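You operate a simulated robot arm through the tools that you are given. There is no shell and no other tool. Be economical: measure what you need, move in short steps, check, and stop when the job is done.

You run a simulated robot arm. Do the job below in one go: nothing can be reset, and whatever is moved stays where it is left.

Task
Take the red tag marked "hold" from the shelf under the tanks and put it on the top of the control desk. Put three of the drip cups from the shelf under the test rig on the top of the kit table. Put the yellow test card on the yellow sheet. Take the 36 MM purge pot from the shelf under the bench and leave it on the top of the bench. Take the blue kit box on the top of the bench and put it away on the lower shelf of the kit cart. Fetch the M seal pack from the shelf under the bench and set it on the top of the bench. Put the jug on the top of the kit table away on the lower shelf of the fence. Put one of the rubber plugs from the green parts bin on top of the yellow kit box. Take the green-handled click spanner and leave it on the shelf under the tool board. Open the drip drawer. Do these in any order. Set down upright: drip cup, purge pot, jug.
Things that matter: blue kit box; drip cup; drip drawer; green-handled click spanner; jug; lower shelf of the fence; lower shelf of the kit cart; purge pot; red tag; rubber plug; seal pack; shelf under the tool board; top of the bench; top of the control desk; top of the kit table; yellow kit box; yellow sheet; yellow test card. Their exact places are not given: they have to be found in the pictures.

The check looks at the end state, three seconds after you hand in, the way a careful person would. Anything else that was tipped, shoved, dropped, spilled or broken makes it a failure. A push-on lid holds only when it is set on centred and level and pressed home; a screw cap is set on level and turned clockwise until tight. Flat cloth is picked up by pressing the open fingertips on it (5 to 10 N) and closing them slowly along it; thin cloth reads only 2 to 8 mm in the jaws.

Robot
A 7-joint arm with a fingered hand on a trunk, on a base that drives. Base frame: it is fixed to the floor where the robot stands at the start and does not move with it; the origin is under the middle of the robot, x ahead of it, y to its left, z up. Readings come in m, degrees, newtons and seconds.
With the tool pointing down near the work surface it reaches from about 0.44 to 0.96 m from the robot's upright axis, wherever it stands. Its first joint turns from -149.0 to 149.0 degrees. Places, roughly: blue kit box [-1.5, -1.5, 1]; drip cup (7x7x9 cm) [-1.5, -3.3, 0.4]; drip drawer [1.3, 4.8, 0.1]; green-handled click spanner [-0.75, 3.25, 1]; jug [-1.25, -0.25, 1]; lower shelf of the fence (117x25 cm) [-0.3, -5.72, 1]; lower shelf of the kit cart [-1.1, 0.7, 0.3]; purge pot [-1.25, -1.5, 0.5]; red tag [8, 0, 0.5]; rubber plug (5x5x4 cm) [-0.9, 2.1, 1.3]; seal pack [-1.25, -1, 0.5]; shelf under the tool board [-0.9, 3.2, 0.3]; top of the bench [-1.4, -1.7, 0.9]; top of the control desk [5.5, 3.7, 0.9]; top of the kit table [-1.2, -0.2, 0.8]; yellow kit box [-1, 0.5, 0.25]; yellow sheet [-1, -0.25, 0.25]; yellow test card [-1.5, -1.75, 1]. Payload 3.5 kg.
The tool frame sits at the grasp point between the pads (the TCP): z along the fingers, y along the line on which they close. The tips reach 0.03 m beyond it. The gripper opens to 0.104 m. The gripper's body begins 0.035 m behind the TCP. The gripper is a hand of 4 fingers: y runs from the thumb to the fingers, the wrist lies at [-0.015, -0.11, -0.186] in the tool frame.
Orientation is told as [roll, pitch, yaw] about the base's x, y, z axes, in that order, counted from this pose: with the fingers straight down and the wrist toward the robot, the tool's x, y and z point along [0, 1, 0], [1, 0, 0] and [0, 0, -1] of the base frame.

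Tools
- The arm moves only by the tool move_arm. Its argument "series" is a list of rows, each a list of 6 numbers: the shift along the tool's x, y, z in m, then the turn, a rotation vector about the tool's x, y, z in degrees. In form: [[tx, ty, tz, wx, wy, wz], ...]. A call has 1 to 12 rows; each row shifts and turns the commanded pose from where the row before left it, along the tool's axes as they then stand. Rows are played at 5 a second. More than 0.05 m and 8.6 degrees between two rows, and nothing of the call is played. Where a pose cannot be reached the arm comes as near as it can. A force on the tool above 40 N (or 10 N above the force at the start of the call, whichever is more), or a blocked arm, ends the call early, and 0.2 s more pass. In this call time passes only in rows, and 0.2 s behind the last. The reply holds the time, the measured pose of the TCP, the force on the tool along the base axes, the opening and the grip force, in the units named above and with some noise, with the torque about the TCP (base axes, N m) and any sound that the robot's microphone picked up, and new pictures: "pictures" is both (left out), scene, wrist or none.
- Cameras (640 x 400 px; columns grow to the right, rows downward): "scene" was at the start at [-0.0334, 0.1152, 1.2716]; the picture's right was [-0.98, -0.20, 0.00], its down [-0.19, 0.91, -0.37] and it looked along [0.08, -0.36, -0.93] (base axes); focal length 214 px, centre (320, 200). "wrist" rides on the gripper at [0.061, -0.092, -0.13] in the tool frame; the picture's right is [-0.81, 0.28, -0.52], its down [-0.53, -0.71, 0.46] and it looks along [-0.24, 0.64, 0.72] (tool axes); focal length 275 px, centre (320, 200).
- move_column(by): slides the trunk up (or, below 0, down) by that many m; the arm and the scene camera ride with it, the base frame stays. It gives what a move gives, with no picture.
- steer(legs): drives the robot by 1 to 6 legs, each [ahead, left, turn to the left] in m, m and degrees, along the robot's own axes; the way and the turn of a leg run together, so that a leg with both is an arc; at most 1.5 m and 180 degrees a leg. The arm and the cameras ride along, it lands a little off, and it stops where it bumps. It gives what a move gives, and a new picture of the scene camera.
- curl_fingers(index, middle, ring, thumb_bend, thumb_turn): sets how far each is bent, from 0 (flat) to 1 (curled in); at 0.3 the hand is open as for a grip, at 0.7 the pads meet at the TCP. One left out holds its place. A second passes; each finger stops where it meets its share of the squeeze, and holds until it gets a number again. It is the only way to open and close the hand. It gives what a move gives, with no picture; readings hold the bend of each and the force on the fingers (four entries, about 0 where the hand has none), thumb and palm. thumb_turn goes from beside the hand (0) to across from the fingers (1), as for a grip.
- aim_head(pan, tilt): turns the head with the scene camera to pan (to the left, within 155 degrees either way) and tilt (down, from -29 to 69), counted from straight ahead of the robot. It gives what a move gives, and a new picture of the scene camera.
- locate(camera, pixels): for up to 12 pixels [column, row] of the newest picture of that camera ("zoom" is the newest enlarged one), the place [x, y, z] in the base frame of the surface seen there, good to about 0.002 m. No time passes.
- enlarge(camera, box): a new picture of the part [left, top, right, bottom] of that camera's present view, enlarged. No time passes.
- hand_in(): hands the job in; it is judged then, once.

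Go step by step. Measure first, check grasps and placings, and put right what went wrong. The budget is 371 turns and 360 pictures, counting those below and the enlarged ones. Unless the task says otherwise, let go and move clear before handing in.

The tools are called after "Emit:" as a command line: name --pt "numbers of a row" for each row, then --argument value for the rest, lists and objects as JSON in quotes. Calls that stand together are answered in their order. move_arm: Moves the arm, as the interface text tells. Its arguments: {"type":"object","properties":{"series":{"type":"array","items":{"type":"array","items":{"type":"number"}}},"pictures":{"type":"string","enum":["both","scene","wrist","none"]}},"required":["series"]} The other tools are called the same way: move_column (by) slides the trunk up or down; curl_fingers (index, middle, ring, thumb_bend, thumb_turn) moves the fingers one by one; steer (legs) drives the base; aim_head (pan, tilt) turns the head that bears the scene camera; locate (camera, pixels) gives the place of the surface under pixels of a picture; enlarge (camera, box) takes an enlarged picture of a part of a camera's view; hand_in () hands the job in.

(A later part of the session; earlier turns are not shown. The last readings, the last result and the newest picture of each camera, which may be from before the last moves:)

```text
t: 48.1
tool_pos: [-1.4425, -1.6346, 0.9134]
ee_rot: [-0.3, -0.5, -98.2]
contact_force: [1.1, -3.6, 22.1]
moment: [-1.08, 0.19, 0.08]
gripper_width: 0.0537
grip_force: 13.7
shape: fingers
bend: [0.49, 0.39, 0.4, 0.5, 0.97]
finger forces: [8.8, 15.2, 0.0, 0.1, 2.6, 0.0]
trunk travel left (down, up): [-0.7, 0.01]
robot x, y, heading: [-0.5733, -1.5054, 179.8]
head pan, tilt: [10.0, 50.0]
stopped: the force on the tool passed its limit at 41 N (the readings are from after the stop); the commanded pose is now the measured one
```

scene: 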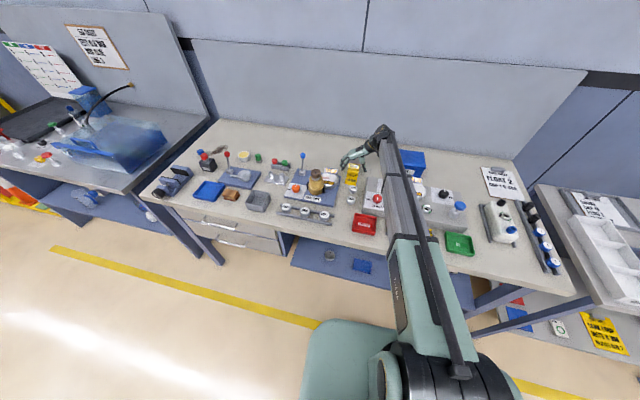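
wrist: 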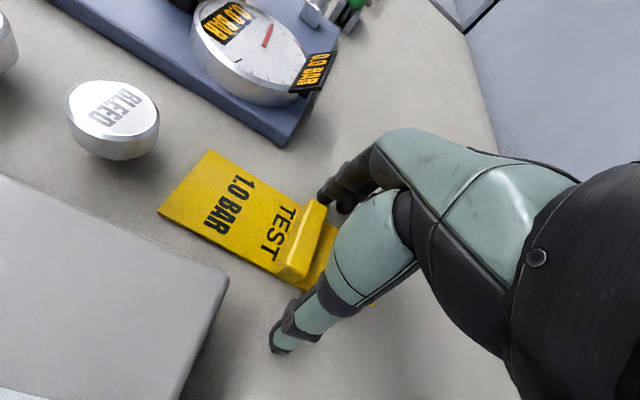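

Index and thumb grip the bar, but the middle finger presses the table. Straighten the middle away and rise 2 mm, then firm up.

Emit:
move_arm --pt "0 0 -0.002 0 0 0" --pictures "none"

Emit:
curl_fingers --index 0.54 --middle 0.2 --ring 0.2 --thumb_bend 0.54

```text
t: 48.5
tool_pos: [-1.4427, -1.6353, 0.9135]
ee_rot: [-0.1, -0.3, -98.2]
contact_force: [-0.5, -4.4, 19.0]
moment: [-1.05, 0.24, 0.06]
gripper_width: 0.0539
grip_force: 10.8
shape: fingers
bend: [0.49, 0.38, 0.4, 0.5, 0.97]
finger forces: [4.4, 15.9, 0.0, 0.0, 1.7, 0.0]
trunk travel left (down, up): [-0.7, 0.01]
robot x, y, heading: [-0.5748, -1.5077, 179.7]
head pan, tilt: [10.0, 50.0]
```

```text
t: 49.5
tool_pos: [-1.4438, -1.6329, 0.9132]
ee_rot: [-0.3, -0.2, -98.2]
contact_force: [1.1, 0.3, 18.2]
moment: [-0.48, -0.15, 0.01]
gripper_width: 0.0537
grip_force: 10.5
shape: fingers
bend: [0.48, 0.2, 0.2, 0.51, 0.97]
finger forces: [16.9, 0.0, 0.1, 0.0, 4.7, 0.0]
trunk travel left (down, up): [-0.7, 0.01]
robot x, y, heading: [-0.5739, -1.5056, 179.9]
head pan, tilt: [10.0, 50.0]
```

Emit:
move_arm --pt "0 0 -0.005 0 0 0" --pictures "none"

Emit:
curl_fingers --index 0.56 --thumb_bend 0.56

Emit:
enlarge --camera "wrist" --box '[150, 130, 410, 360]'

```text
t: 49.9
tool_pos: [-1.4431, -1.6327, 0.9147]
ee_rot: [0.0, -0.1, -98.1]
contact_force: [-0.1, 0.2, -0.6]
moment: [0.01, 0.01, 0.01]
gripper_width: 0.0528
grip_force: 3.1
shape: fingers
bend: [0.49, 0.2, 0.2, 0.51, 0.97]
finger forces: [3.5, 0.0, 0.0, 0.1, 3.4, 0.1]
trunk travel left (down, up): [-0.7, 0.01]
robot x, y, heading: [-0.5745, -1.5056, 180.0]
head pan, tilt: [10.0, 50.0]
```

```text
t: 50.9
tool_pos: [-1.4422, -1.6335, 0.9164]
ee_rot: [0.0, -0.2, -98.2]
contact_force: [-0.8, 0.4, -0.8]
moment: [-0.01, 0.0, -0.01]
gripper_width: 0.0526
grip_force: 4.8
shape: fingers
bend: [0.5, 0.2, 0.2, 0.51, 0.97]
finger forces: [4.7, 0.0, 0.0, 0.1, 4.8, 0.0]
trunk travel left (down, up): [-0.7, 0.01]
robot x, y, heading: [-0.5782, -1.5054, 179.7]
head pan, tilt: [10.0, 50.0]
```

```text
1.74 times, centred on (280, 245) of wrist
```

zoom: 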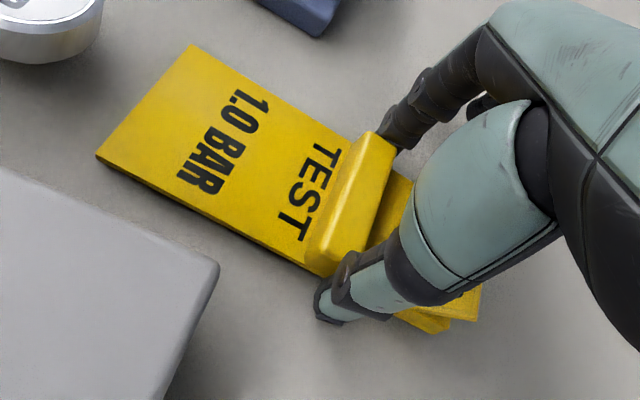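

Nice: index and thumb pinch the bar's two ends with balanced 4.7 N. Firm a bit more and lift.

Emit:
curl_fingers --index 0.62 --thumb_bend 0.62

Emit:
move_arm --pt "0 0 -0.015 0 0 0" --pt "0 0 -0.03 0 0 0" --pictures "wrist"

```text
t: 51.9
tool_pos: [-1.4434, -1.6337, 0.916]
ee_rot: [-0.1, -0.2, -98.2]
contact_force: [0.6, -0.5, -0.5]
moment: [0.02, -0.01, -0.03]
gripper_width: 0.0511
grip_force: 9.0
shape: fingers
bend: [0.5, 0.2, 0.2, 0.53, 0.97]
finger forces: [8.7, 0.0, 0.1, 0.0, 8.8, 0.0]
trunk travel left (down, up): [-0.7, 0.01]
robot x, y, heading: [-0.5749, -1.5059, 179.8]
head pan, tilt: [10.0, 50.0]
```

```text
t: 52.5
tool_pos: [-1.4443, -1.6343, 0.96]
ee_rot: [-0.1, -0.2, -98.1]
contact_force: [-0.1, -0.4, -0.1]
moment: [0.01, 0.03, 0.01]
gripper_width: 0.0513
grip_force: 8.9
shape: fingers
bend: [0.5, 0.2, 0.2, 0.53, 0.97]
finger forces: [8.7, 0.1, 0.0, 0.0, 8.8, 0.1]
trunk travel left (down, up): [-0.7, 0.01]
robot x, y, heading: [-0.5744, -1.5058, 180.0]
head pan, tilt: [10.0, 50.0]
```

wrist: 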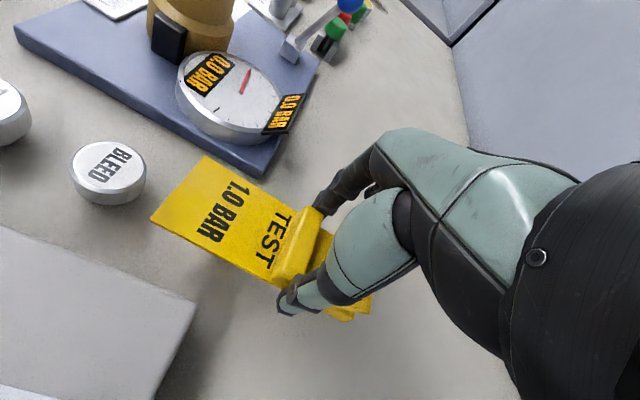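

Card held level. Raise, retract, back away from the bench, then go to the kit table.

Emit:
move_arm --pt "0 0 -0.05 0 0 0" --pt "0 0 -0.05 0 0 0" --pt "0 0 -0.05 0 0 0" --pt "0.045 0 -0.02 0 0 8" --pt "0.045 0 0 0 0 8" --pt "0.04 -0.02 0 0 0 8" --pt "0.04 -0.02 0 0 0 8" --pt "0.03 -0.03 0 0 0 8" --pt "0.02 -0.03 0 0 0 8" --pt "0.0 -0.03 0 0 0 8" --pt "0 0 0 0 0 8" --pt "0 0 0 0 0 8" --pictures "none"

Emit:
steer --legs '[[-0.25, 0, 0], [0, -1.35, 0]]'

```text
t: 55.1
tool_pos: [-1.1626, -1.6281, 1.1315]
ee_rot: [0.2, -0.1, -170.3]
contact_force: [0.0, 0.2, -0.2]
moment: [-0.03, -0.01, 0.02]
gripper_width: 0.0511
grip_force: 8.8
shape: fingers
bend: [0.5, 0.2, 0.2, 0.53, 0.97]
finger forces: [8.7, 0.1, 0.0, 0.1, 8.8, 0.1]
trunk travel left (down, up): [-0.7, 0.01]
robot x, y, heading: [-0.574, -1.5044, 180.0]
head pan, tilt: [10.0, 50.0]
```

```text
t: 63.4
tool_pos: [-0.9087, -0.2721, 1.1313]
ee_rot: [0.2, -0.3, -169.6]
contact_force: [-0.3, 0.9, 0.1]
moment: [-0.01, -0.02, 0.01]
gripper_width: 0.0512
grip_force: 9.0
shape: fingers
bend: [0.5, 0.2, 0.2, 0.53, 0.97]
finger forces: [8.7, 0.0, 0.1, 0.0, 8.8, 0.1]
trunk travel left (down, up): [-0.7, 0.01]
robot x, y, heading: [-0.3208, -0.1402, -179.7]
head pan, tilt: [10.0, 50.0]
```

scene: 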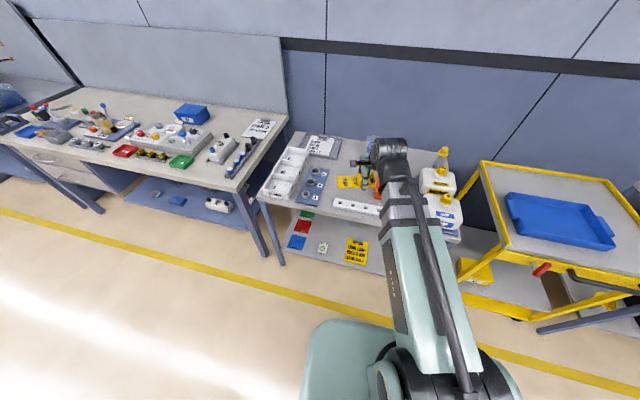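

Locate the yellow sheet, and back off to lower the trunk.

Emit:
enlarge --camera "scene" --box '[270, 180, 430, 280]'

Emit:
locate --camera "zoom" --pixels '[[310, 232], [396, 240], [296, 325], [390, 335], [345, 285], [215, 255], [150, 335]]'

Emit:
steer --legs '[[-0.2, 0, 0]]'

Emit:
move_column --by -0.7

```text
4.00 times, centred on (350, 230) of scene
```

zoom: 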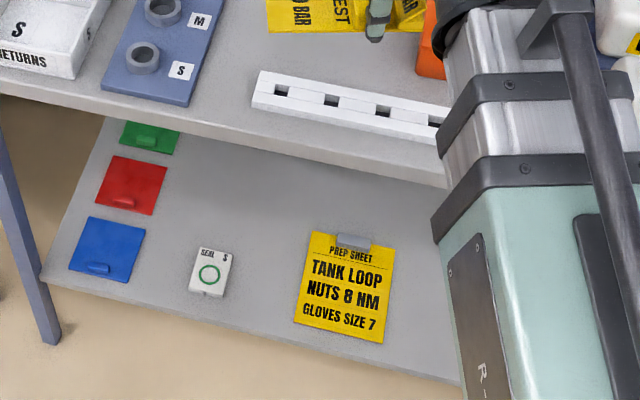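

```text
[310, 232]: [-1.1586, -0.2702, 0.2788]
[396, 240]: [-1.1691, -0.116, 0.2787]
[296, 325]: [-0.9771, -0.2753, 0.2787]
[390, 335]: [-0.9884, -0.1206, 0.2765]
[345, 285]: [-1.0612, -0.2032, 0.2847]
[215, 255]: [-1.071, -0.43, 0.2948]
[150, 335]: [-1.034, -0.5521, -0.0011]
```

```text
t: 65.0
tool_pos: [-0.7053, -0.2705, 1.1307]
ee_rot: [0.1, -0.3, -169.7]
contact_force: [0.7, 0.1, 0.4]
moment: [0.0, 0.04, 0.0]
gripper_width: 0.0511
grip_force: 8.8
shape: fingers
bend: [0.5, 0.2, 0.2, 0.53, 0.97]
finger forces: [8.8, 0.1, 0.1, 0.0, 8.8, 0.0]
trunk travel left (down, up): [-0.7, 0.01]
robot x, y, heading: [-0.1154, -0.1409, -179.6]
head pan, tilt: [10.0, 50.0]
```

scene: 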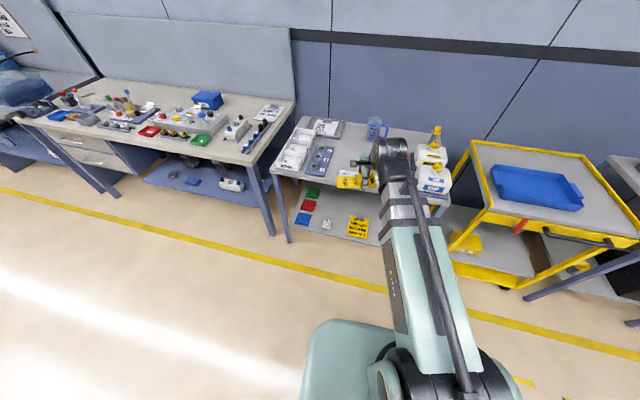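

```text
refused: -0.7 is not a number from -0.4 to 0.4
```

Sheet spans x -1.16..-0.98, y -0.275..-0.118, z≈0.284. Lower the trunk in two steps.

Emit:
move_column --by -0.4

Emit:
move_column --by -0.29

Emit:
aim_head --pan 0 --tilt 20

```text
t: 68.8
tool_pos: [-0.7051, -0.2707, 0.7308]
ee_rot: [0.2, -0.2, -169.6]
contact_force: [0.8, -0.6, -0.8]
moment: [0.04, -0.03, 0.01]
gripper_width: 0.0509
grip_force: 9.0
shape: fingers
bend: [0.5, 0.2, 0.2, 0.53, 0.97]
finger forces: [8.8, 0.0, 0.0, 0.0, 8.6, 0.1]
trunk travel left (down, up): [-0.3, 0.41]
robot x, y, heading: [-0.1169, -0.1384, -179.7]
head pan, tilt: [10.0, 50.0]
```

```text
t: 71.8
tool_pos: [-0.7048, -0.2714, 0.4405]
ee_rot: [0.2, -0.2, -169.6]
contact_force: [-0.6, 0.5, 0.2]
moment: [-0.01, -0.02, 0.02]
gripper_width: 0.051
grip_force: 8.8
shape: fingers
bend: [0.5, 0.2, 0.2, 0.53, 0.97]
finger forces: [8.8, 0.1, 0.0, 0.0, 8.8, 0.0]
trunk travel left (down, up): [-0.01, 0.7]
robot x, y, heading: [-0.1177, -0.1424, -179.5]
head pan, tilt: [10.0, 50.0]
```

```text
t: 72.7
tool_pos: [-0.7072, -0.2709, 0.4412]
ee_rot: [0.2, -0.2, -169.6]
contact_force: [0.2, 1.0, -0.8]
moment: [0.02, -0.03, -0.03]
gripper_width: 0.0512
grip_force: 8.8
shape: fingers
bend: [0.5, 0.2, 0.2, 0.53, 0.97]
finger forces: [8.7, 0.1, 0.0, 0.0, 8.8, 0.1]
trunk travel left (down, up): [-0.01, 0.7]
robot x, y, heading: [-0.1178, -0.1413, -179.8]
head pan, tilt: [0.0, 20.0]
```

scene: 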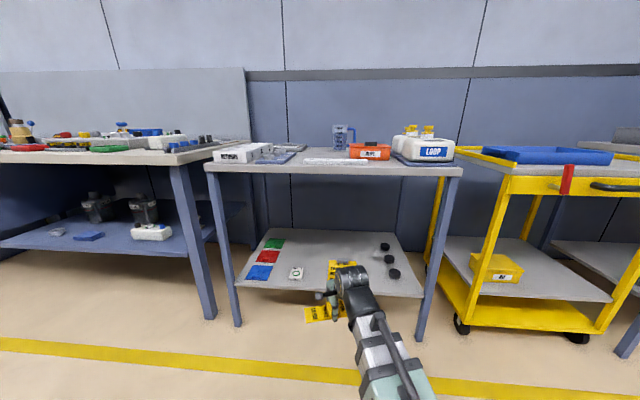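

The low trunk makes the under-table reach easy. Drive the hand in over the sheet.

Emit:
steer --legs '[[0.27, -0.095, 0]]'

Emit:
move_arm --pt "0 0.0 0 0 0 8" --pt "0 0.04 0 0 0 0" --pt "0 0.04 0 0 0 0"

```text
t: 74.7
tool_pos: [-0.9749, -0.1758, 0.4396]
ee_rot: [0.2, -0.2, -169.6]
contact_force: [0.2, -0.4, -0.3]
moment: [-0.01, -0.03, 0.0]
gripper_width: 0.0511
grip_force: 8.9
shape: fingers
bend: [0.5, 0.2, 0.2, 0.53, 0.97]
finger forces: [8.8, 0.0, 0.1, 0.1, 8.8, 0.0]
trunk travel left (down, up): [-0.01, 0.7]
robot x, y, heading: [-0.3871, -0.049, -179.6]
head pan, tilt: [0.0, 20.0]
```

scene: 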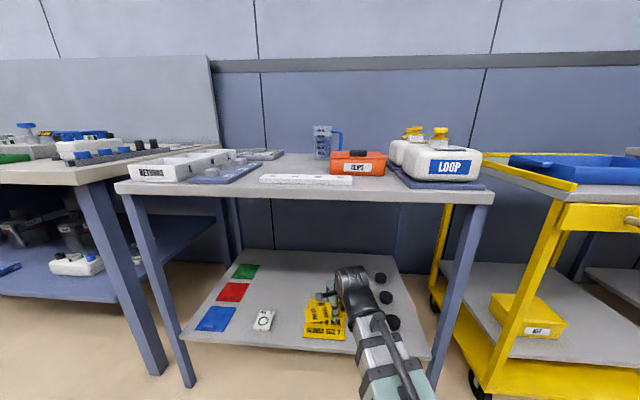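

```text
t: 75.5
tool_pos: [-1.0523, -0.181, 0.4418]
ee_rot: [0.2, -0.2, -177.8]
contact_force: [0.7, -0.8, 0.4]
moment: [0.01, 0.05, 0.0]
gripper_width: 0.051
grip_force: 9.2
shape: fingers
bend: [0.5, 0.2, 0.2, 0.53, 0.97]
finger forces: [8.8, 0.1, 0.0, 0.0, 8.8, 0.0]
trunk travel left (down, up): [-0.01, 0.7]
robot x, y, heading: [-0.3859, -0.0461, -179.4]
head pan, tilt: [0.0, 20.0]
```

scene: 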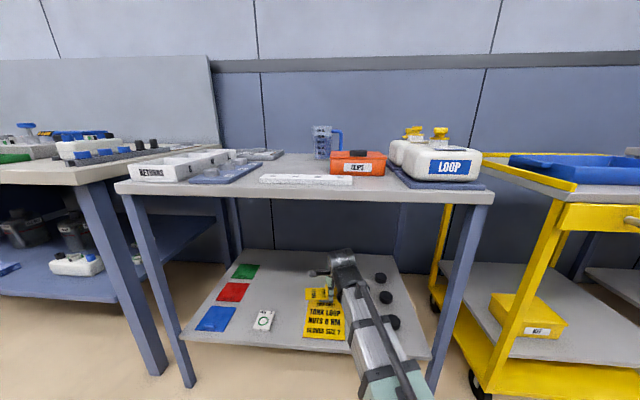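
wrist: 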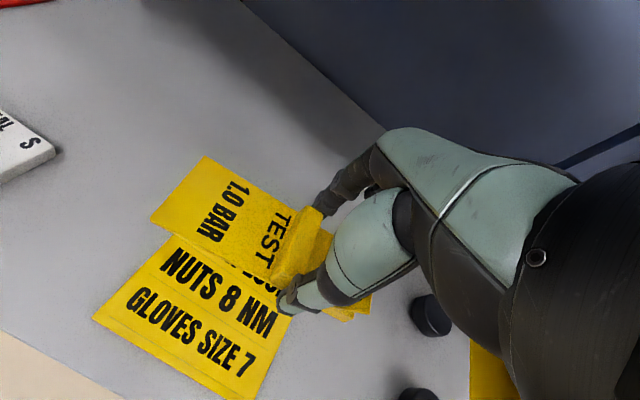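

Card hovers over the sheet. Lower to just above and check overlap.

Emit:
move_arm --pt "0 0 0.04 0 0 0" --pt "0 0 0.04 0 0 0" --pt "0 0 0.022 0 0 0" --pictures "wrist"

Emit:
enlarge --camera "scene" --box '[270, 240, 400, 350]'

```text
t: 76.3
tool_pos: [-1.0537, -0.1833, 0.3396]
ee_rot: [0.3, -0.1, -177.7]
contact_force: [0.8, -0.3, 0.2]
moment: [0.03, -0.02, 0.03]
gripper_width: 0.0512
grip_force: 8.2
shape: fingers
bend: [0.5, 0.2, 0.2, 0.53, 0.97]
finger forces: [8.7, 0.0, 0.0, 0.1, 8.7, 0.0]
trunk travel left (down, up): [-0.01, 0.7]
robot x, y, heading: [-0.3892, -0.0468, -179.7]
head pan, tilt: [0.0, 20.0]
```

wrist: 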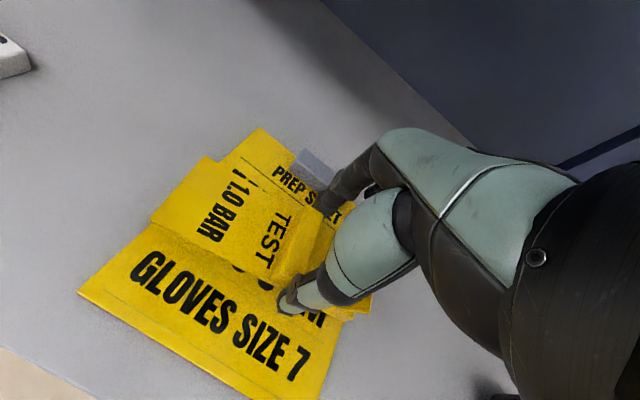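

```text
3.64 times, centred on (335, 295) of scene
```

zoom: 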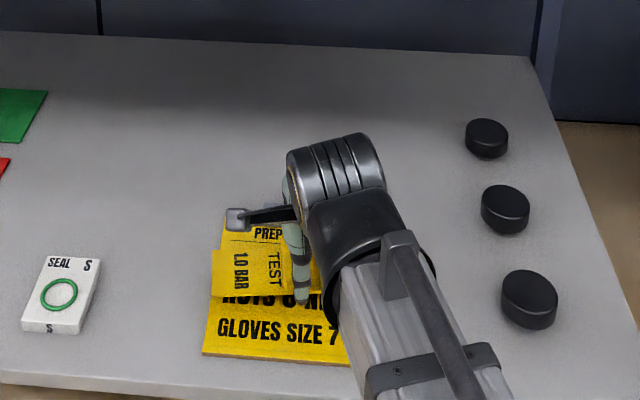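

Emit:
move_arm --pt "-0.006 0 0 0 0 0" --pt "0 0 0.012 0 0 0" --pt "0 0 0.005 0 0 0" --pictures "wrist"

Emit:
enlarge --camera "wrist" --box '[60, 110, 400, 400]'

```text
t: 77.1
tool_pos: [-1.0552, -0.1747, 0.3247]
ee_rot: [0.2, -0.4, -177.6]
contact_force: [5.6, 0.0, 18.4]
moment: [0.16, 1.47, -0.05]
gripper_width: 0.0511
grip_force: 18.4
shape: fingers
bend: [0.5, 0.2, 0.2, 0.53, 0.97]
finger forces: [8.8, 18.1, 0.0, 0.1, 8.7, 0.0]
trunk travel left (down, up): [-0.01, 0.7]
robot x, y, heading: [-0.3849, -0.0447, -179.5]
head pan, tilt: [0.0, 20.0]
```

wrist: 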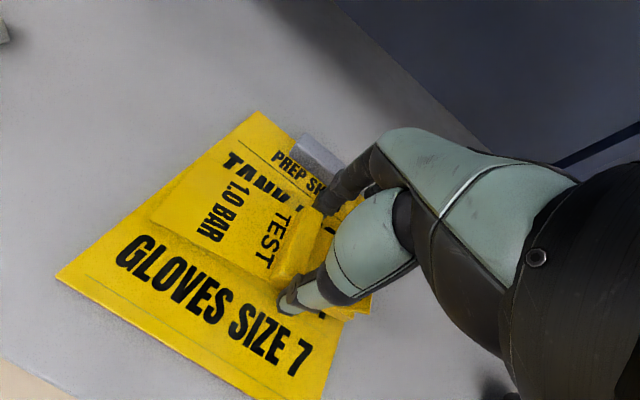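

```text
1.38 times, centred on (230, 255) of wrist
```

zoom: 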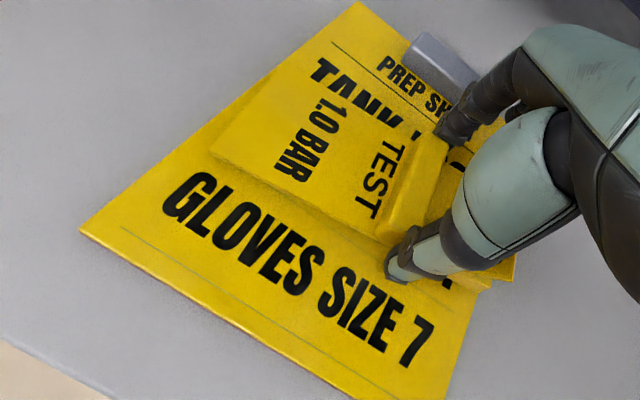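

Middle finger touches near the clip; straighten it to 0, then release gently.

Emit:
curl_fingers --middle 0.05 --ring 0.05

Emit:
curl_fingers --index 0.42 --thumb_bend 0.42

Emit:
move_arm --pt "0 0 -0.01 0 0 0" --pt "0 0 -0.04 0 0 0" --pt "0 0 -0.05 0 0 0" --pt "0 0 -0.03 0 0 0"

```text
t: 78.1
tool_pos: [-1.0549, -0.1756, 0.3228]
ee_rot: [0.2, -0.1, -177.7]
contact_force: [0.1, -0.3, 0.1]
moment: [-0.04, -0.03, -0.02]
gripper_width: 0.0511
grip_force: 9.3
shape: fingers
bend: [0.5, 0.05, 0.05, 0.53, 0.97]
finger forces: [8.7, 0.0, 0.0, 0.0, 8.7, 0.0]
trunk travel left (down, up): [-0.01, 0.7]
robot x, y, heading: [-0.3843, -0.0482, -179.6]
head pan, tilt: [0.0, 20.0]
```

```text
t: 79.1
tool_pos: [-1.0546, -0.1749, 0.3219]
ee_rot: [0.2, -0.2, -177.6]
contact_force: [-0.6, -0.4, 0.4]
moment: [0.01, 0.04, -0.01]
gripper_width: 0.0724
grip_force: 0.0
shape: fingers
bend: [0.42, 0.05, 0.05, 0.42, 0.97]
finger forces: [0.1, 0.0, 0.0, 0.1, 0.0, 0.1]
trunk travel left (down, up): [-0.01, 0.7]
robot x, y, heading: [-0.3862, -0.045, -179.9]
head pan, tilt: [0.0, 20.0]
```

```text
t: 80.1
tool_pos: [-1.0548, -0.1744, 0.4529]
ee_rot: [0.2, -0.1, -177.7]
contact_force: [0.5, 0.2, 0.1]
moment: [0.0, -0.01, -0.02]
gripper_width: 0.0725
grip_force: 0.0
shape: fingers
bend: [0.42, 0.05, 0.05, 0.42, 0.97]
finger forces: [0.1, 0.1, 0.0, 0.0, 0.1, 0.1]
trunk travel left (down, up): [-0.01, 0.7]
robot x, y, heading: [-0.3904, -0.048, -179.8]
head pan, tilt: [0.0, 20.0]
```

scene: 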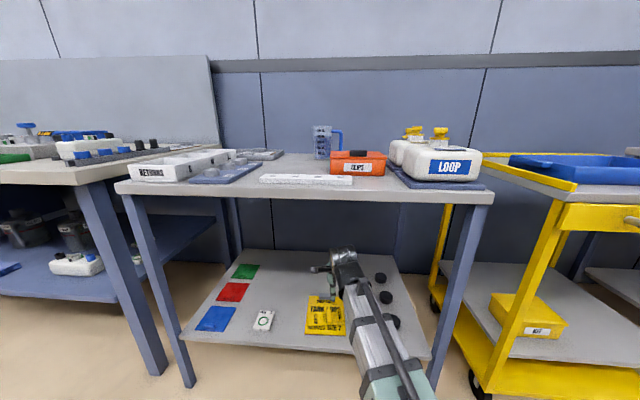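
wrist: 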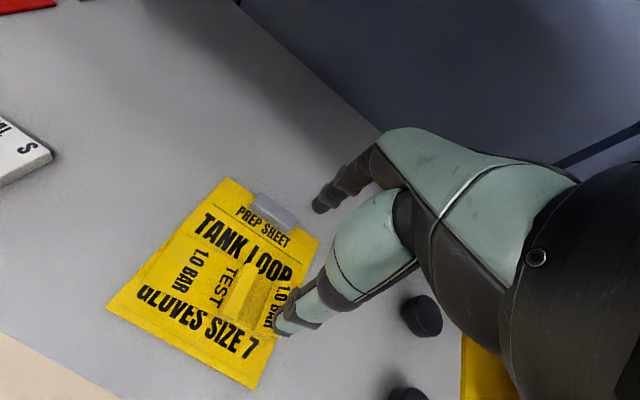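

Card rests squarely on the sheet. Next the seal pack M under the bench: back out, raise a little, shift left.

Emit:
steer --legs '[[-0.35, 0, 0], [0, 0.95, 0]]'

Emit:
move_column --by 0.12

Emit:
enlarge --camera "scene" --box '[160, 160, 480, 360]'

```text
t: 86.9
tool_pos: [-0.7044, -1.1073, 0.4521]
ee_rot: [0.2, -0.2, -178.5]
contact_force: [-0.4, 0.1, -0.2]
moment: [-0.03, 0.0, 0.0]
gripper_width: 0.0726
grip_force: 0.0
shape: fingers
bend: [0.42, 0.05, 0.05, 0.42, 0.97]
finger forces: [0.1, 0.0, 0.0, 0.0, 0.0, 0.1]
trunk travel left (down, up): [-0.01, 0.7]
robot x, y, heading: [-0.034, -0.985, 179.4]
head pan, tilt: [0.0, 20.0]
```

scene: 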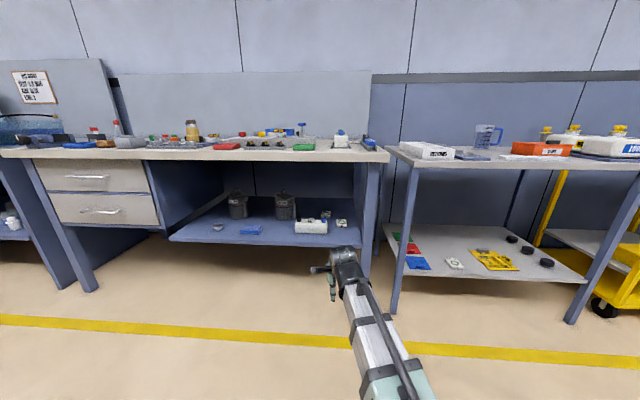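

```text
t: 88.4
tool_pos: [-0.7046, -1.1076, 0.5728]
ee_rot: [0.2, -0.1, -178.5]
contact_force: [-0.3, -0.6, 0.3]
moment: [-0.03, 0.01, 0.0]
gripper_width: 0.0725
grip_force: 0.1
shape: fingers
bend: [0.42, 0.05, 0.05, 0.42, 0.97]
finger forces: [0.1, 0.0, 0.0, 0.0, 0.0, 0.0]
trunk travel left (down, up): [-0.13, 0.58]
robot x, y, heading: [-0.0371, -0.9862, 179.7]
head pan, tilt: [0.0, 20.0]
```

```text
2.00 times, centred on (320, 260) of scene
```

zoom: 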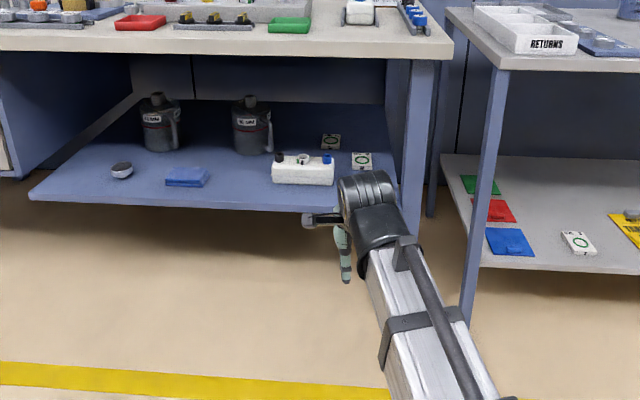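

Two seal packs and two pots are visible; zoom in to read the labels.

Emit:
enlarge --camera "scene" --box '[300, 205, 364, 250]'

Emit:
locate --camera "zoom" --pixels '[[420, 160], [290, 110]]'

Emit:
enlarge --camera "scene" --box '[220, 180, 310, 245]'

Emit:
locate --camera "zoom" --pixels '[[120, 120], [460, 130], [150, 150], [470, 160], [250, 120], [585, 140]]'

```text
8.89 times, centred on (332, 228) of scene
```

zoom: 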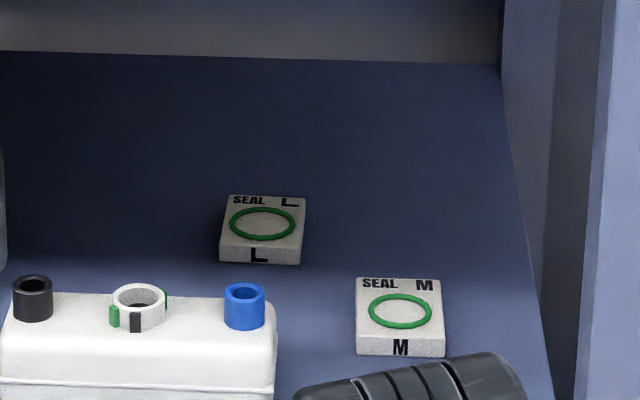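

```text
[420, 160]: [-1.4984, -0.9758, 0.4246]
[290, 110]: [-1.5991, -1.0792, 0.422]
```

```text
6.15 times, centred on (265, 212) of scene
```

zoom: 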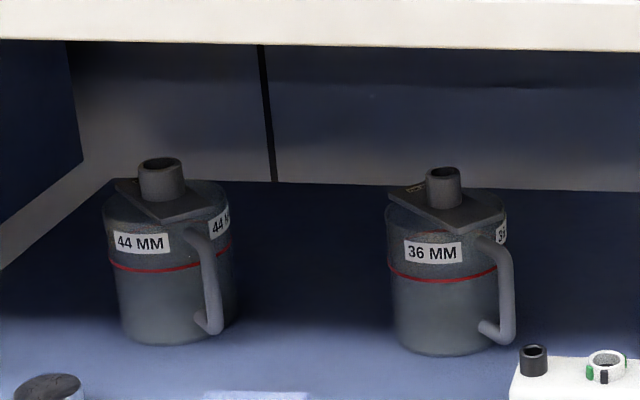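

```text
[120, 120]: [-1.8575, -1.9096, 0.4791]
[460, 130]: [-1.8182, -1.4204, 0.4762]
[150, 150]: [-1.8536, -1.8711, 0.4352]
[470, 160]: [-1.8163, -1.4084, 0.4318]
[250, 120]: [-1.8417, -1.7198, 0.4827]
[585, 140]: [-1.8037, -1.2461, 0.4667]
```

Right pot reads "36 MM", front pack reads "M". Measure the pot.

Emit:
locate --camera "zoom" --pixels '[[432, 252], [440, 340], [395, 300], [495, 310], [508, 290], [443, 190], [443, 172], [388, 200], [505, 210], [485, 330], [160, 165], [590, 372]]'

Emit:
enlarge --camera "scene" --box '[300, 205, 364, 250]'

Emit:
locate --camera "zoom" --pixels '[[400, 310], [360, 280], [440, 282], [357, 335], [443, 337], [400, 348], [230, 300], [100, 340], [300, 262]]'

```text
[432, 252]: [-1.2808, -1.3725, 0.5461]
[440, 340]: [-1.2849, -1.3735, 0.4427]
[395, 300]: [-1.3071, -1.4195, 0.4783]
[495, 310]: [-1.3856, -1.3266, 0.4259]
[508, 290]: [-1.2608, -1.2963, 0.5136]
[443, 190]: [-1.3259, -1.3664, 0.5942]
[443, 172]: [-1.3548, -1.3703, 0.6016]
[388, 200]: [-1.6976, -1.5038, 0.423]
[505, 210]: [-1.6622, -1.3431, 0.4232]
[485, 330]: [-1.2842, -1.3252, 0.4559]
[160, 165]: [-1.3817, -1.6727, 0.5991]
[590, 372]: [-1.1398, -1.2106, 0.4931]
```

```text
8.89 times, centred on (332, 228) of scene
```

zoom: 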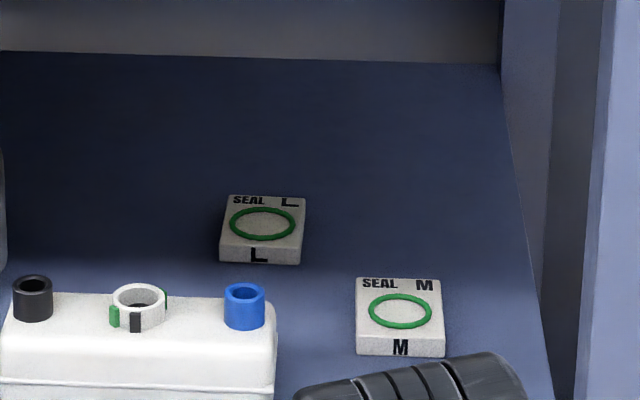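

```text
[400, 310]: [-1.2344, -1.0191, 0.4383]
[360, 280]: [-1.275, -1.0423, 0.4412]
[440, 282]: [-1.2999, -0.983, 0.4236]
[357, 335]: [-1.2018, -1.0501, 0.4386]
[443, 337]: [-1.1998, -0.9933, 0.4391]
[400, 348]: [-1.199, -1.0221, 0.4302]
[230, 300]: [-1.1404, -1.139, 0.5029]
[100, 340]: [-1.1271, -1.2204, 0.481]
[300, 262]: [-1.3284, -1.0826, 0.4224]
```

Pack M: x -1.278..-1.20, y -1.05..-0.99, z .424-.440. I open the hand, lower a touch and drive in.

Emit:
curl_fingers --index 0.3 --middle 0.3 --ring 0.3 --thumb_bend 0.3

Emit:
move_column --by -0.04

Emit:
steer --legs '[[0, -0.09, 0.5], [0.43, 0, 0]]'

```text
t: 89.4
tool_pos: [-0.7051, -1.1079, 0.5727]
ee_rot: [0.3, -0.2, -178.5]
contact_force: [0.8, 0.6, 0.3]
moment: [-0.01, -0.02, -0.03]
gripper_width: 0.1027
grip_force: 0.0
shape: fingers
bend: [0.3, 0.3, 0.3, 0.3, 0.97]
finger forces: [0.0, 0.0, 0.1, 0.0, 0.0, 0.1]
trunk travel left (down, up): [-0.13, 0.58]
robot x, y, heading: [-0.0355, -0.9899, 179.6]
head pan, tilt: [0.0, 20.0]
```

```text
t: 90.2
tool_pos: [-0.7045, -1.1074, 0.5324]
ee_rot: [0.2, 0.0, -178.5]
contact_force: [1.0, -0.3, 0.0]
moment: [0.03, -0.01, 0.0]
gripper_width: 0.1029
grip_force: 0.0
shape: fingers
bend: [0.3, 0.3, 0.3, 0.3, 0.97]
finger forces: [0.0, 0.0, 0.0, 0.0, 0.1, 0.0]
trunk travel left (down, up): [-0.09, 0.62]
robot x, y, heading: [-0.0362, -0.9864, 179.6]
head pan, tilt: [0.0, 20.0]
```

```text
t: 93.6
tool_pos: [-1.1403, -1.0303, 0.5333]
ee_rot: [0.2, -0.1, -177.6]
contact_force: [0.9, 1.3, 0.3]
moment: [0.03, 0.01, -0.02]
gripper_width: 0.1027
grip_force: 0.0
shape: fingers
bend: [0.3, 0.3, 0.3, 0.3, 0.97]
finger forces: [0.1, 0.0, 0.0, 0.1, 0.1, 0.1]
trunk travel left (down, up): [-0.09, 0.62]
robot x, y, heading: [-0.4758, -0.8968, -179.7]
head pan, tilt: [0.0, 20.0]
```

scene: 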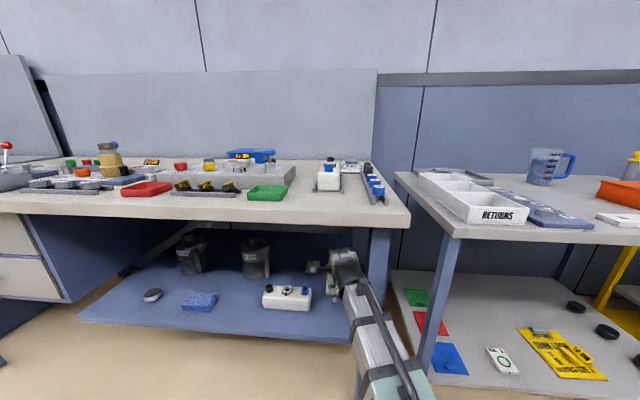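

Emit:
move_arm --pt "-0.007 0.049 0 0 0 1" --pt "-0.007 0.049 0 0 0 1" --pt "0 0 0.035 0 0 0" --pictures "wrist"

Emit:
enlarge --camera "scene" --box '[260, 220, 420, 320]'

```text
t: 94.4
tool_pos: [-1.2398, -1.016, 0.497]
ee_rot: [0.3, -0.2, -179.6]
contact_force: [0.2, 0.1, -0.2]
moment: [0.0, 0.01, -0.01]
gripper_width: 0.103
grip_force: 0.1
shape: fingers
bend: [0.3, 0.3, 0.3, 0.3, 0.97]
finger forces: [0.1, 0.1, 0.0, 0.0, 0.0, 0.0]
trunk travel left (down, up): [-0.09, 0.62]
robot x, y, heading: [-0.4734, -0.9035, -179.3]
head pan, tilt: [0.0, 20.0]
```

wrist: 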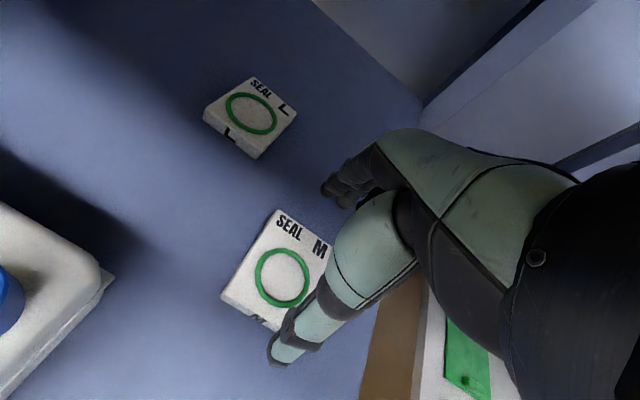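

```text
4.00 times, centred on (340, 270) of scene
```

zoom: 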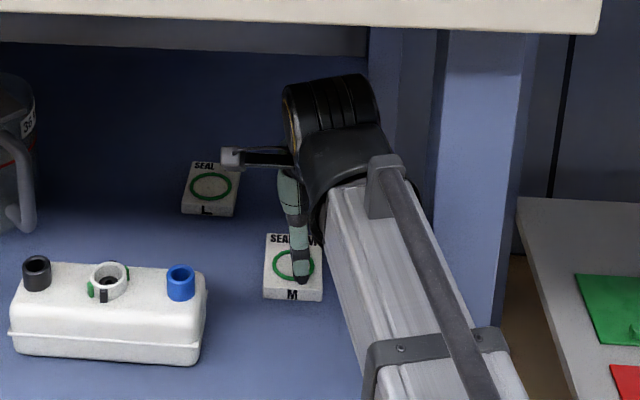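

Emit:
move_arm --pt "0 0 0.02 0 0 0" --pt "0 0 0.013 0 0 0" --pictures "wrist"

Emit:
curl_fingers --index 0.45 --middle 0.45 --ring 0.45 --thumb_bend 0.45

```text
t: 95.0
tool_pos: [-1.2397, -1.0179, 0.4655]
ee_rot: [0.2, 0.0, -179.7]
contact_force: [-0.1, -0.2, 0.4]
moment: [0.02, -0.02, -0.03]
gripper_width: 0.1029
grip_force: 0.0
shape: fingers
bend: [0.3, 0.3, 0.3, 0.3, 0.97]
finger forces: [0.0, 0.0, 0.0, 0.0, 0.0, 0.0]
trunk travel left (down, up): [-0.09, 0.62]
robot x, y, heading: [-0.4743, -0.8961, -179.6]
head pan, tilt: [0.0, 20.0]
```

wrist: 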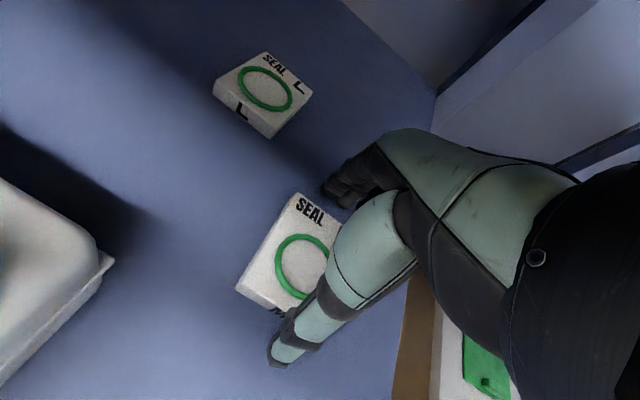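

```text
t: 96.0
tool_pos: [-1.2403, -1.0176, 0.4658]
ee_rot: [0.1, -0.2, -179.6]
contact_force: [-1.0, -0.3, 0.2]
moment: [-0.04, 0.03, 0.0]
gripper_width: 0.0772
grip_force: 5.1
shape: fingers
bend: [0.41, 0.43, 0.44, 0.4, 0.97]
finger forces: [2.6, 1.7, 0.7, 0.0, 4.8, 0.0]
trunk travel left (down, up): [-0.09, 0.62]
robot x, y, heading: [-0.4711, -0.9014, -179.6]
head pan, tilt: [0.0, 20.0]
```

Full contact, width 77 mm as expected. Tighten, lift.

Emit:
curl_fingers --index 0.52 --middle 0.52 --ring 0.52 --thumb_bend 0.54

Emit:
move_arm --pt "0 0 -0.03 0 0 0" --pt "0 0 -0.03 0 0 0" --pictures "wrist"

```text
t: 97.0
tool_pos: [-1.2406, -1.0173, 0.4651]
ee_rot: [0.1, -0.1, -179.6]
contact_force: [-0.6, 0.7, 1.5]
moment: [0.0, 0.08, 0.0]
gripper_width: 0.076
grip_force: 12.2
shape: fingers
bend: [0.45, 0.47, 0.48, 0.39, 0.96]
finger forces: [5.4, 4.1, 2.8, 0.0, 11.6, 0.1]
trunk travel left (down, up): [-0.09, 0.62]
robot x, y, heading: [-0.4772, -0.8966, -179.4]
head pan, tilt: [0.0, 20.0]
```

```text
t: 97.6
tool_pos: [-1.2403, -1.0196, 0.5239]
ee_rot: [0.2, -0.1, -179.5]
contact_force: [-0.3, 0.8, -0.1]
moment: [-0.01, 0.01, -0.02]
gripper_width: 0.0761
grip_force: 12.2
shape: fingers
bend: [0.45, 0.48, 0.49, 0.39, 0.96]
finger forces: [5.3, 4.0, 2.6, 0.1, 11.7, 0.0]
trunk travel left (down, up): [-0.09, 0.62]
robot x, y, heading: [-0.4722, -0.9003, -179.4]
head pan, tilt: [0.0, 20.0]
```

wrist: 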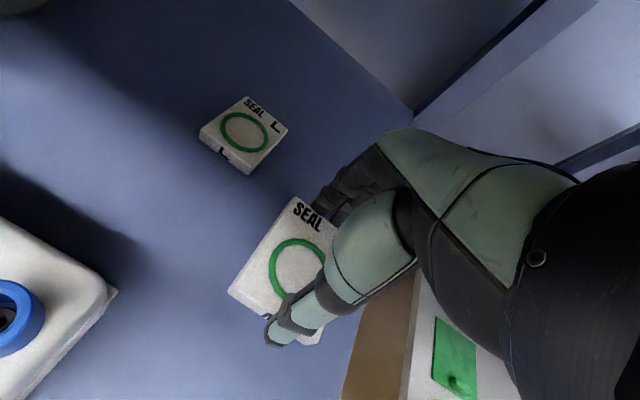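

Pack secure. Back out, raise, and look at free bench top space.

Emit:
steer --legs '[[-0.45, 0, 0]]'

Emit:
move_column --by 0.4

Emit:
move_column --by 0.2

Emit:
aim_head --pan 10 --tilt 45

Emit:
enlarge --camera "scene" --box '[140, 60, 460, 260]'

```text
t: 100.3
tool_pos: [-0.7929, -1.0073, 0.5239]
ee_rot: [0.2, -0.2, 179.7]
contact_force: [0.1, 0.3, -0.2]
moment: [-0.04, -0.03, 0.0]
gripper_width: 0.0762
grip_force: 11.7
shape: fingers
bend: [0.45, 0.48, 0.49, 0.39, 0.96]
finger forces: [5.3, 4.0, 2.6, 0.0, 11.6, 0.0]
trunk travel left (down, up): [-0.09, 0.62]
robot x, y, heading: [-0.0261, -0.8966, 179.7]
head pan, tilt: [0.0, 20.0]
```

scene: 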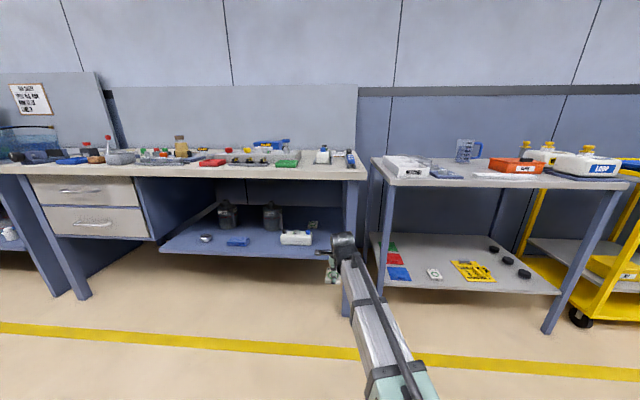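

```text
t: 104.1
tool_pos: [-0.7926, -1.007, 0.9243]
ee_rot: [0.3, -0.1, 179.7]
contact_force: [0.5, -0.5, 0.0]
moment: [0.01, 0.0, 0.04]
gripper_width: 0.076
grip_force: 11.4
shape: fingers
bend: [0.45, 0.48, 0.49, 0.39, 0.96]
finger forces: [5.3, 3.9, 2.7, 0.1, 11.6, 0.1]
trunk travel left (down, up): [-0.49, 0.22]
robot x, y, heading: [-0.0248, -0.8976, 179.8]
head pan, tilt: [0.0, 20.0]
```

```text
t: 106.3
tool_pos: [-0.7932, -1.0078, 1.1238]
ee_rot: [0.1, -0.1, 179.7]
contact_force: [-0.8, -0.3, -1.3]
moment: [0.02, -0.02, -0.01]
gripper_width: 0.0763
grip_force: 11.8
shape: fingers
bend: [0.45, 0.48, 0.49, 0.39, 0.96]
finger forces: [5.3, 4.0, 2.6, 0.0, 11.7, 0.0]
trunk travel left (down, up): [-0.69, 0.02]
robot x, y, heading: [-0.0246, -0.8958, 179.5]
head pan, tilt: [0.0, 20.0]
```

```text
t: 107.2
tool_pos: [-0.7927, -1.0071, 1.124]
ee_rot: [0.2, -0.1, 179.7]
contact_force: [-1.0, 0.9, 0.7]
moment: [0.02, 0.0, -0.02]
gripper_width: 0.0761
grip_force: 11.5
shape: fingers
bend: [0.45, 0.48, 0.49, 0.39, 0.96]
finger forces: [5.3, 4.0, 2.6, 0.0, 11.7, 0.0]
trunk travel left (down, up): [-0.69, 0.02]
robot x, y, heading: [-0.0205, -0.8971, 179.9]
head pan, tilt: [10.0, 45.0]
```

scene: 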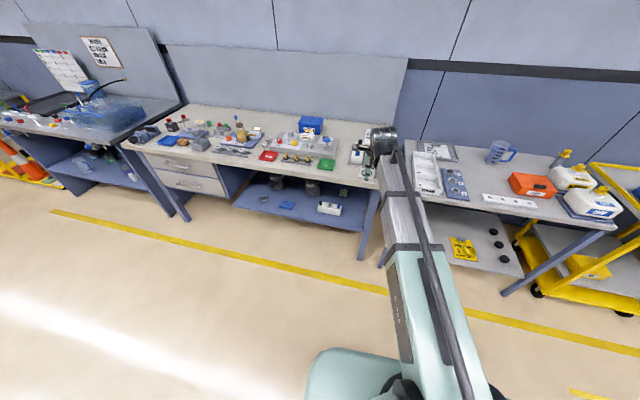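

```text
2.00 times, centred on (300, 160) of scene
```

zoom: 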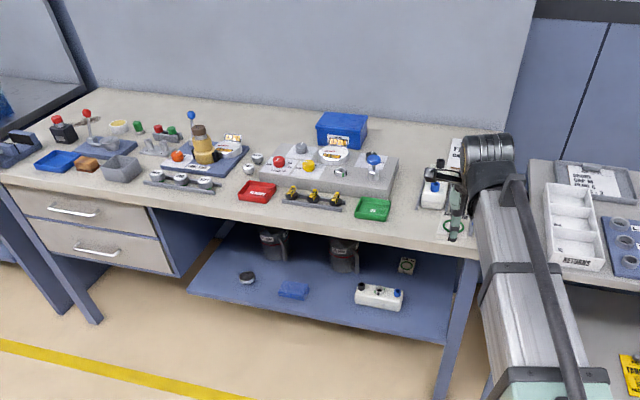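

Emit:
locate --camera "zoom" --pixels '[[400, 150], [405, 175], [420, 160], [395, 160], [370, 150], [450, 145], [425, 175], [404, 130], [445, 130], [392, 200], [420, 205], [285, 145]]'

```text
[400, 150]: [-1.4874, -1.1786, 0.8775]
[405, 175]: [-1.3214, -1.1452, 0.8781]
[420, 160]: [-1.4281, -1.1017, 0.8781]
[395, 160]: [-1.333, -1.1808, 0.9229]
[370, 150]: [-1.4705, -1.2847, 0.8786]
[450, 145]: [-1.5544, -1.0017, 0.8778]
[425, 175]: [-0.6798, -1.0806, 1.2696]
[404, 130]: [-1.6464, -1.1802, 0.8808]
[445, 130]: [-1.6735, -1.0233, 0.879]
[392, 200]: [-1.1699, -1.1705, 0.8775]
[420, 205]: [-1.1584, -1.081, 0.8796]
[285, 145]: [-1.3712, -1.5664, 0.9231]
```

Free patch at about (-1.52,-1.15) on the bench top. Drive in over it.

Emit:
steer --legs '[[0, 0.15, 0], [0.57, 0, 0]]'

Emit:
move_arm --pt "0 0.05 0 0 0 0" --pt "0 0.05 0 0 0 0" --pt "0 0.045 0 0 0 0" --pt "0 0 0.05 0 0 0" --pt "0 0 0.05 0 0 0"

Emit:
enlarge --camera "scene" --box '[240, 80, 480, 230]'

```text
t: 111.2
tool_pos: [-1.3274, -1.1498, 1.1228]
ee_rot: [0.2, -0.1, 179.7]
contact_force: [-0.8, 0.2, -0.7]
moment: [-0.01, -0.02, -0.04]
gripper_width: 0.0757
grip_force: 11.9
shape: fingers
bend: [0.45, 0.48, 0.49, 0.39, 0.96]
finger forces: [5.3, 4.0, 2.6, 0.1, 11.6, 0.1]
trunk travel left (down, up): [-0.69, 0.02]
robot x, y, heading: [-0.5584, -1.0432, 179.7]
head pan, tilt: [10.0, 45.0]
```

scene: 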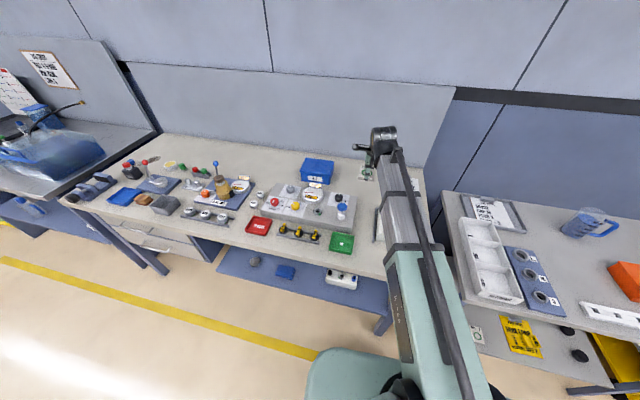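

```text
t: 112.5
tool_pos: [-1.4726, -1.1501, 1.0235]
ee_rot: [0.2, -0.2, 179.6]
contact_force: [0.0, 0.6, -0.7]
moment: [0.01, 0.02, 0.03]
gripper_width: 0.076
grip_force: 11.6
shape: fingers
bend: [0.45, 0.48, 0.49, 0.39, 0.96]
finger forces: [5.3, 4.0, 2.6, 0.0, 11.6, 0.1]
trunk travel left (down, up): [-0.69, 0.02]
robot x, y, heading: [-0.5557, -1.0434, 179.7]
head pan, tilt: [10.0, 45.0]
```

scene: 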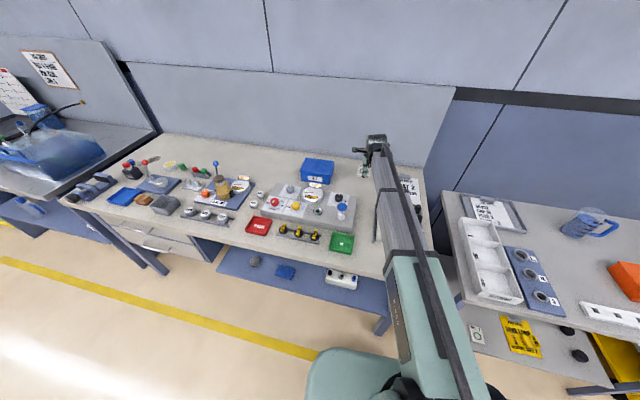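
wrist: 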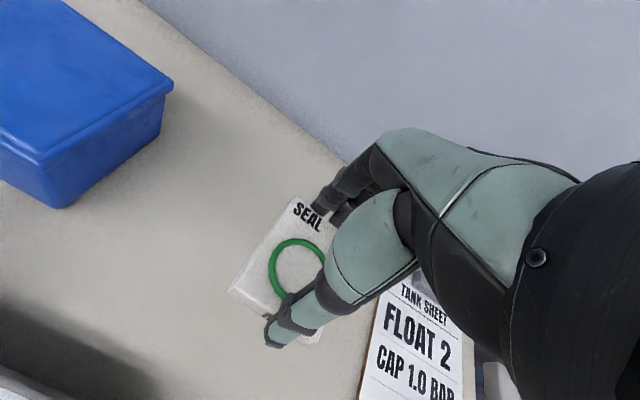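

```text
2.67 times, centred on (360, 155) of scene
```

zoom: 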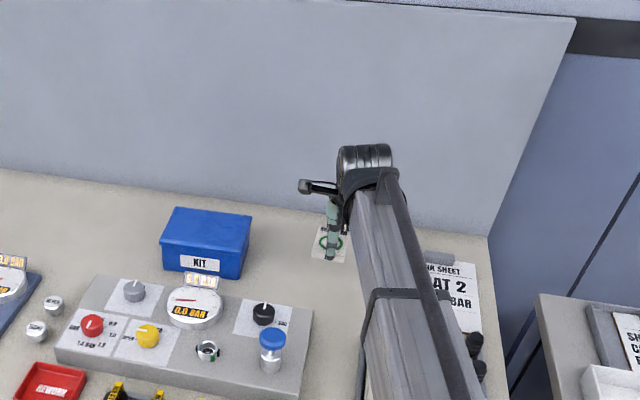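

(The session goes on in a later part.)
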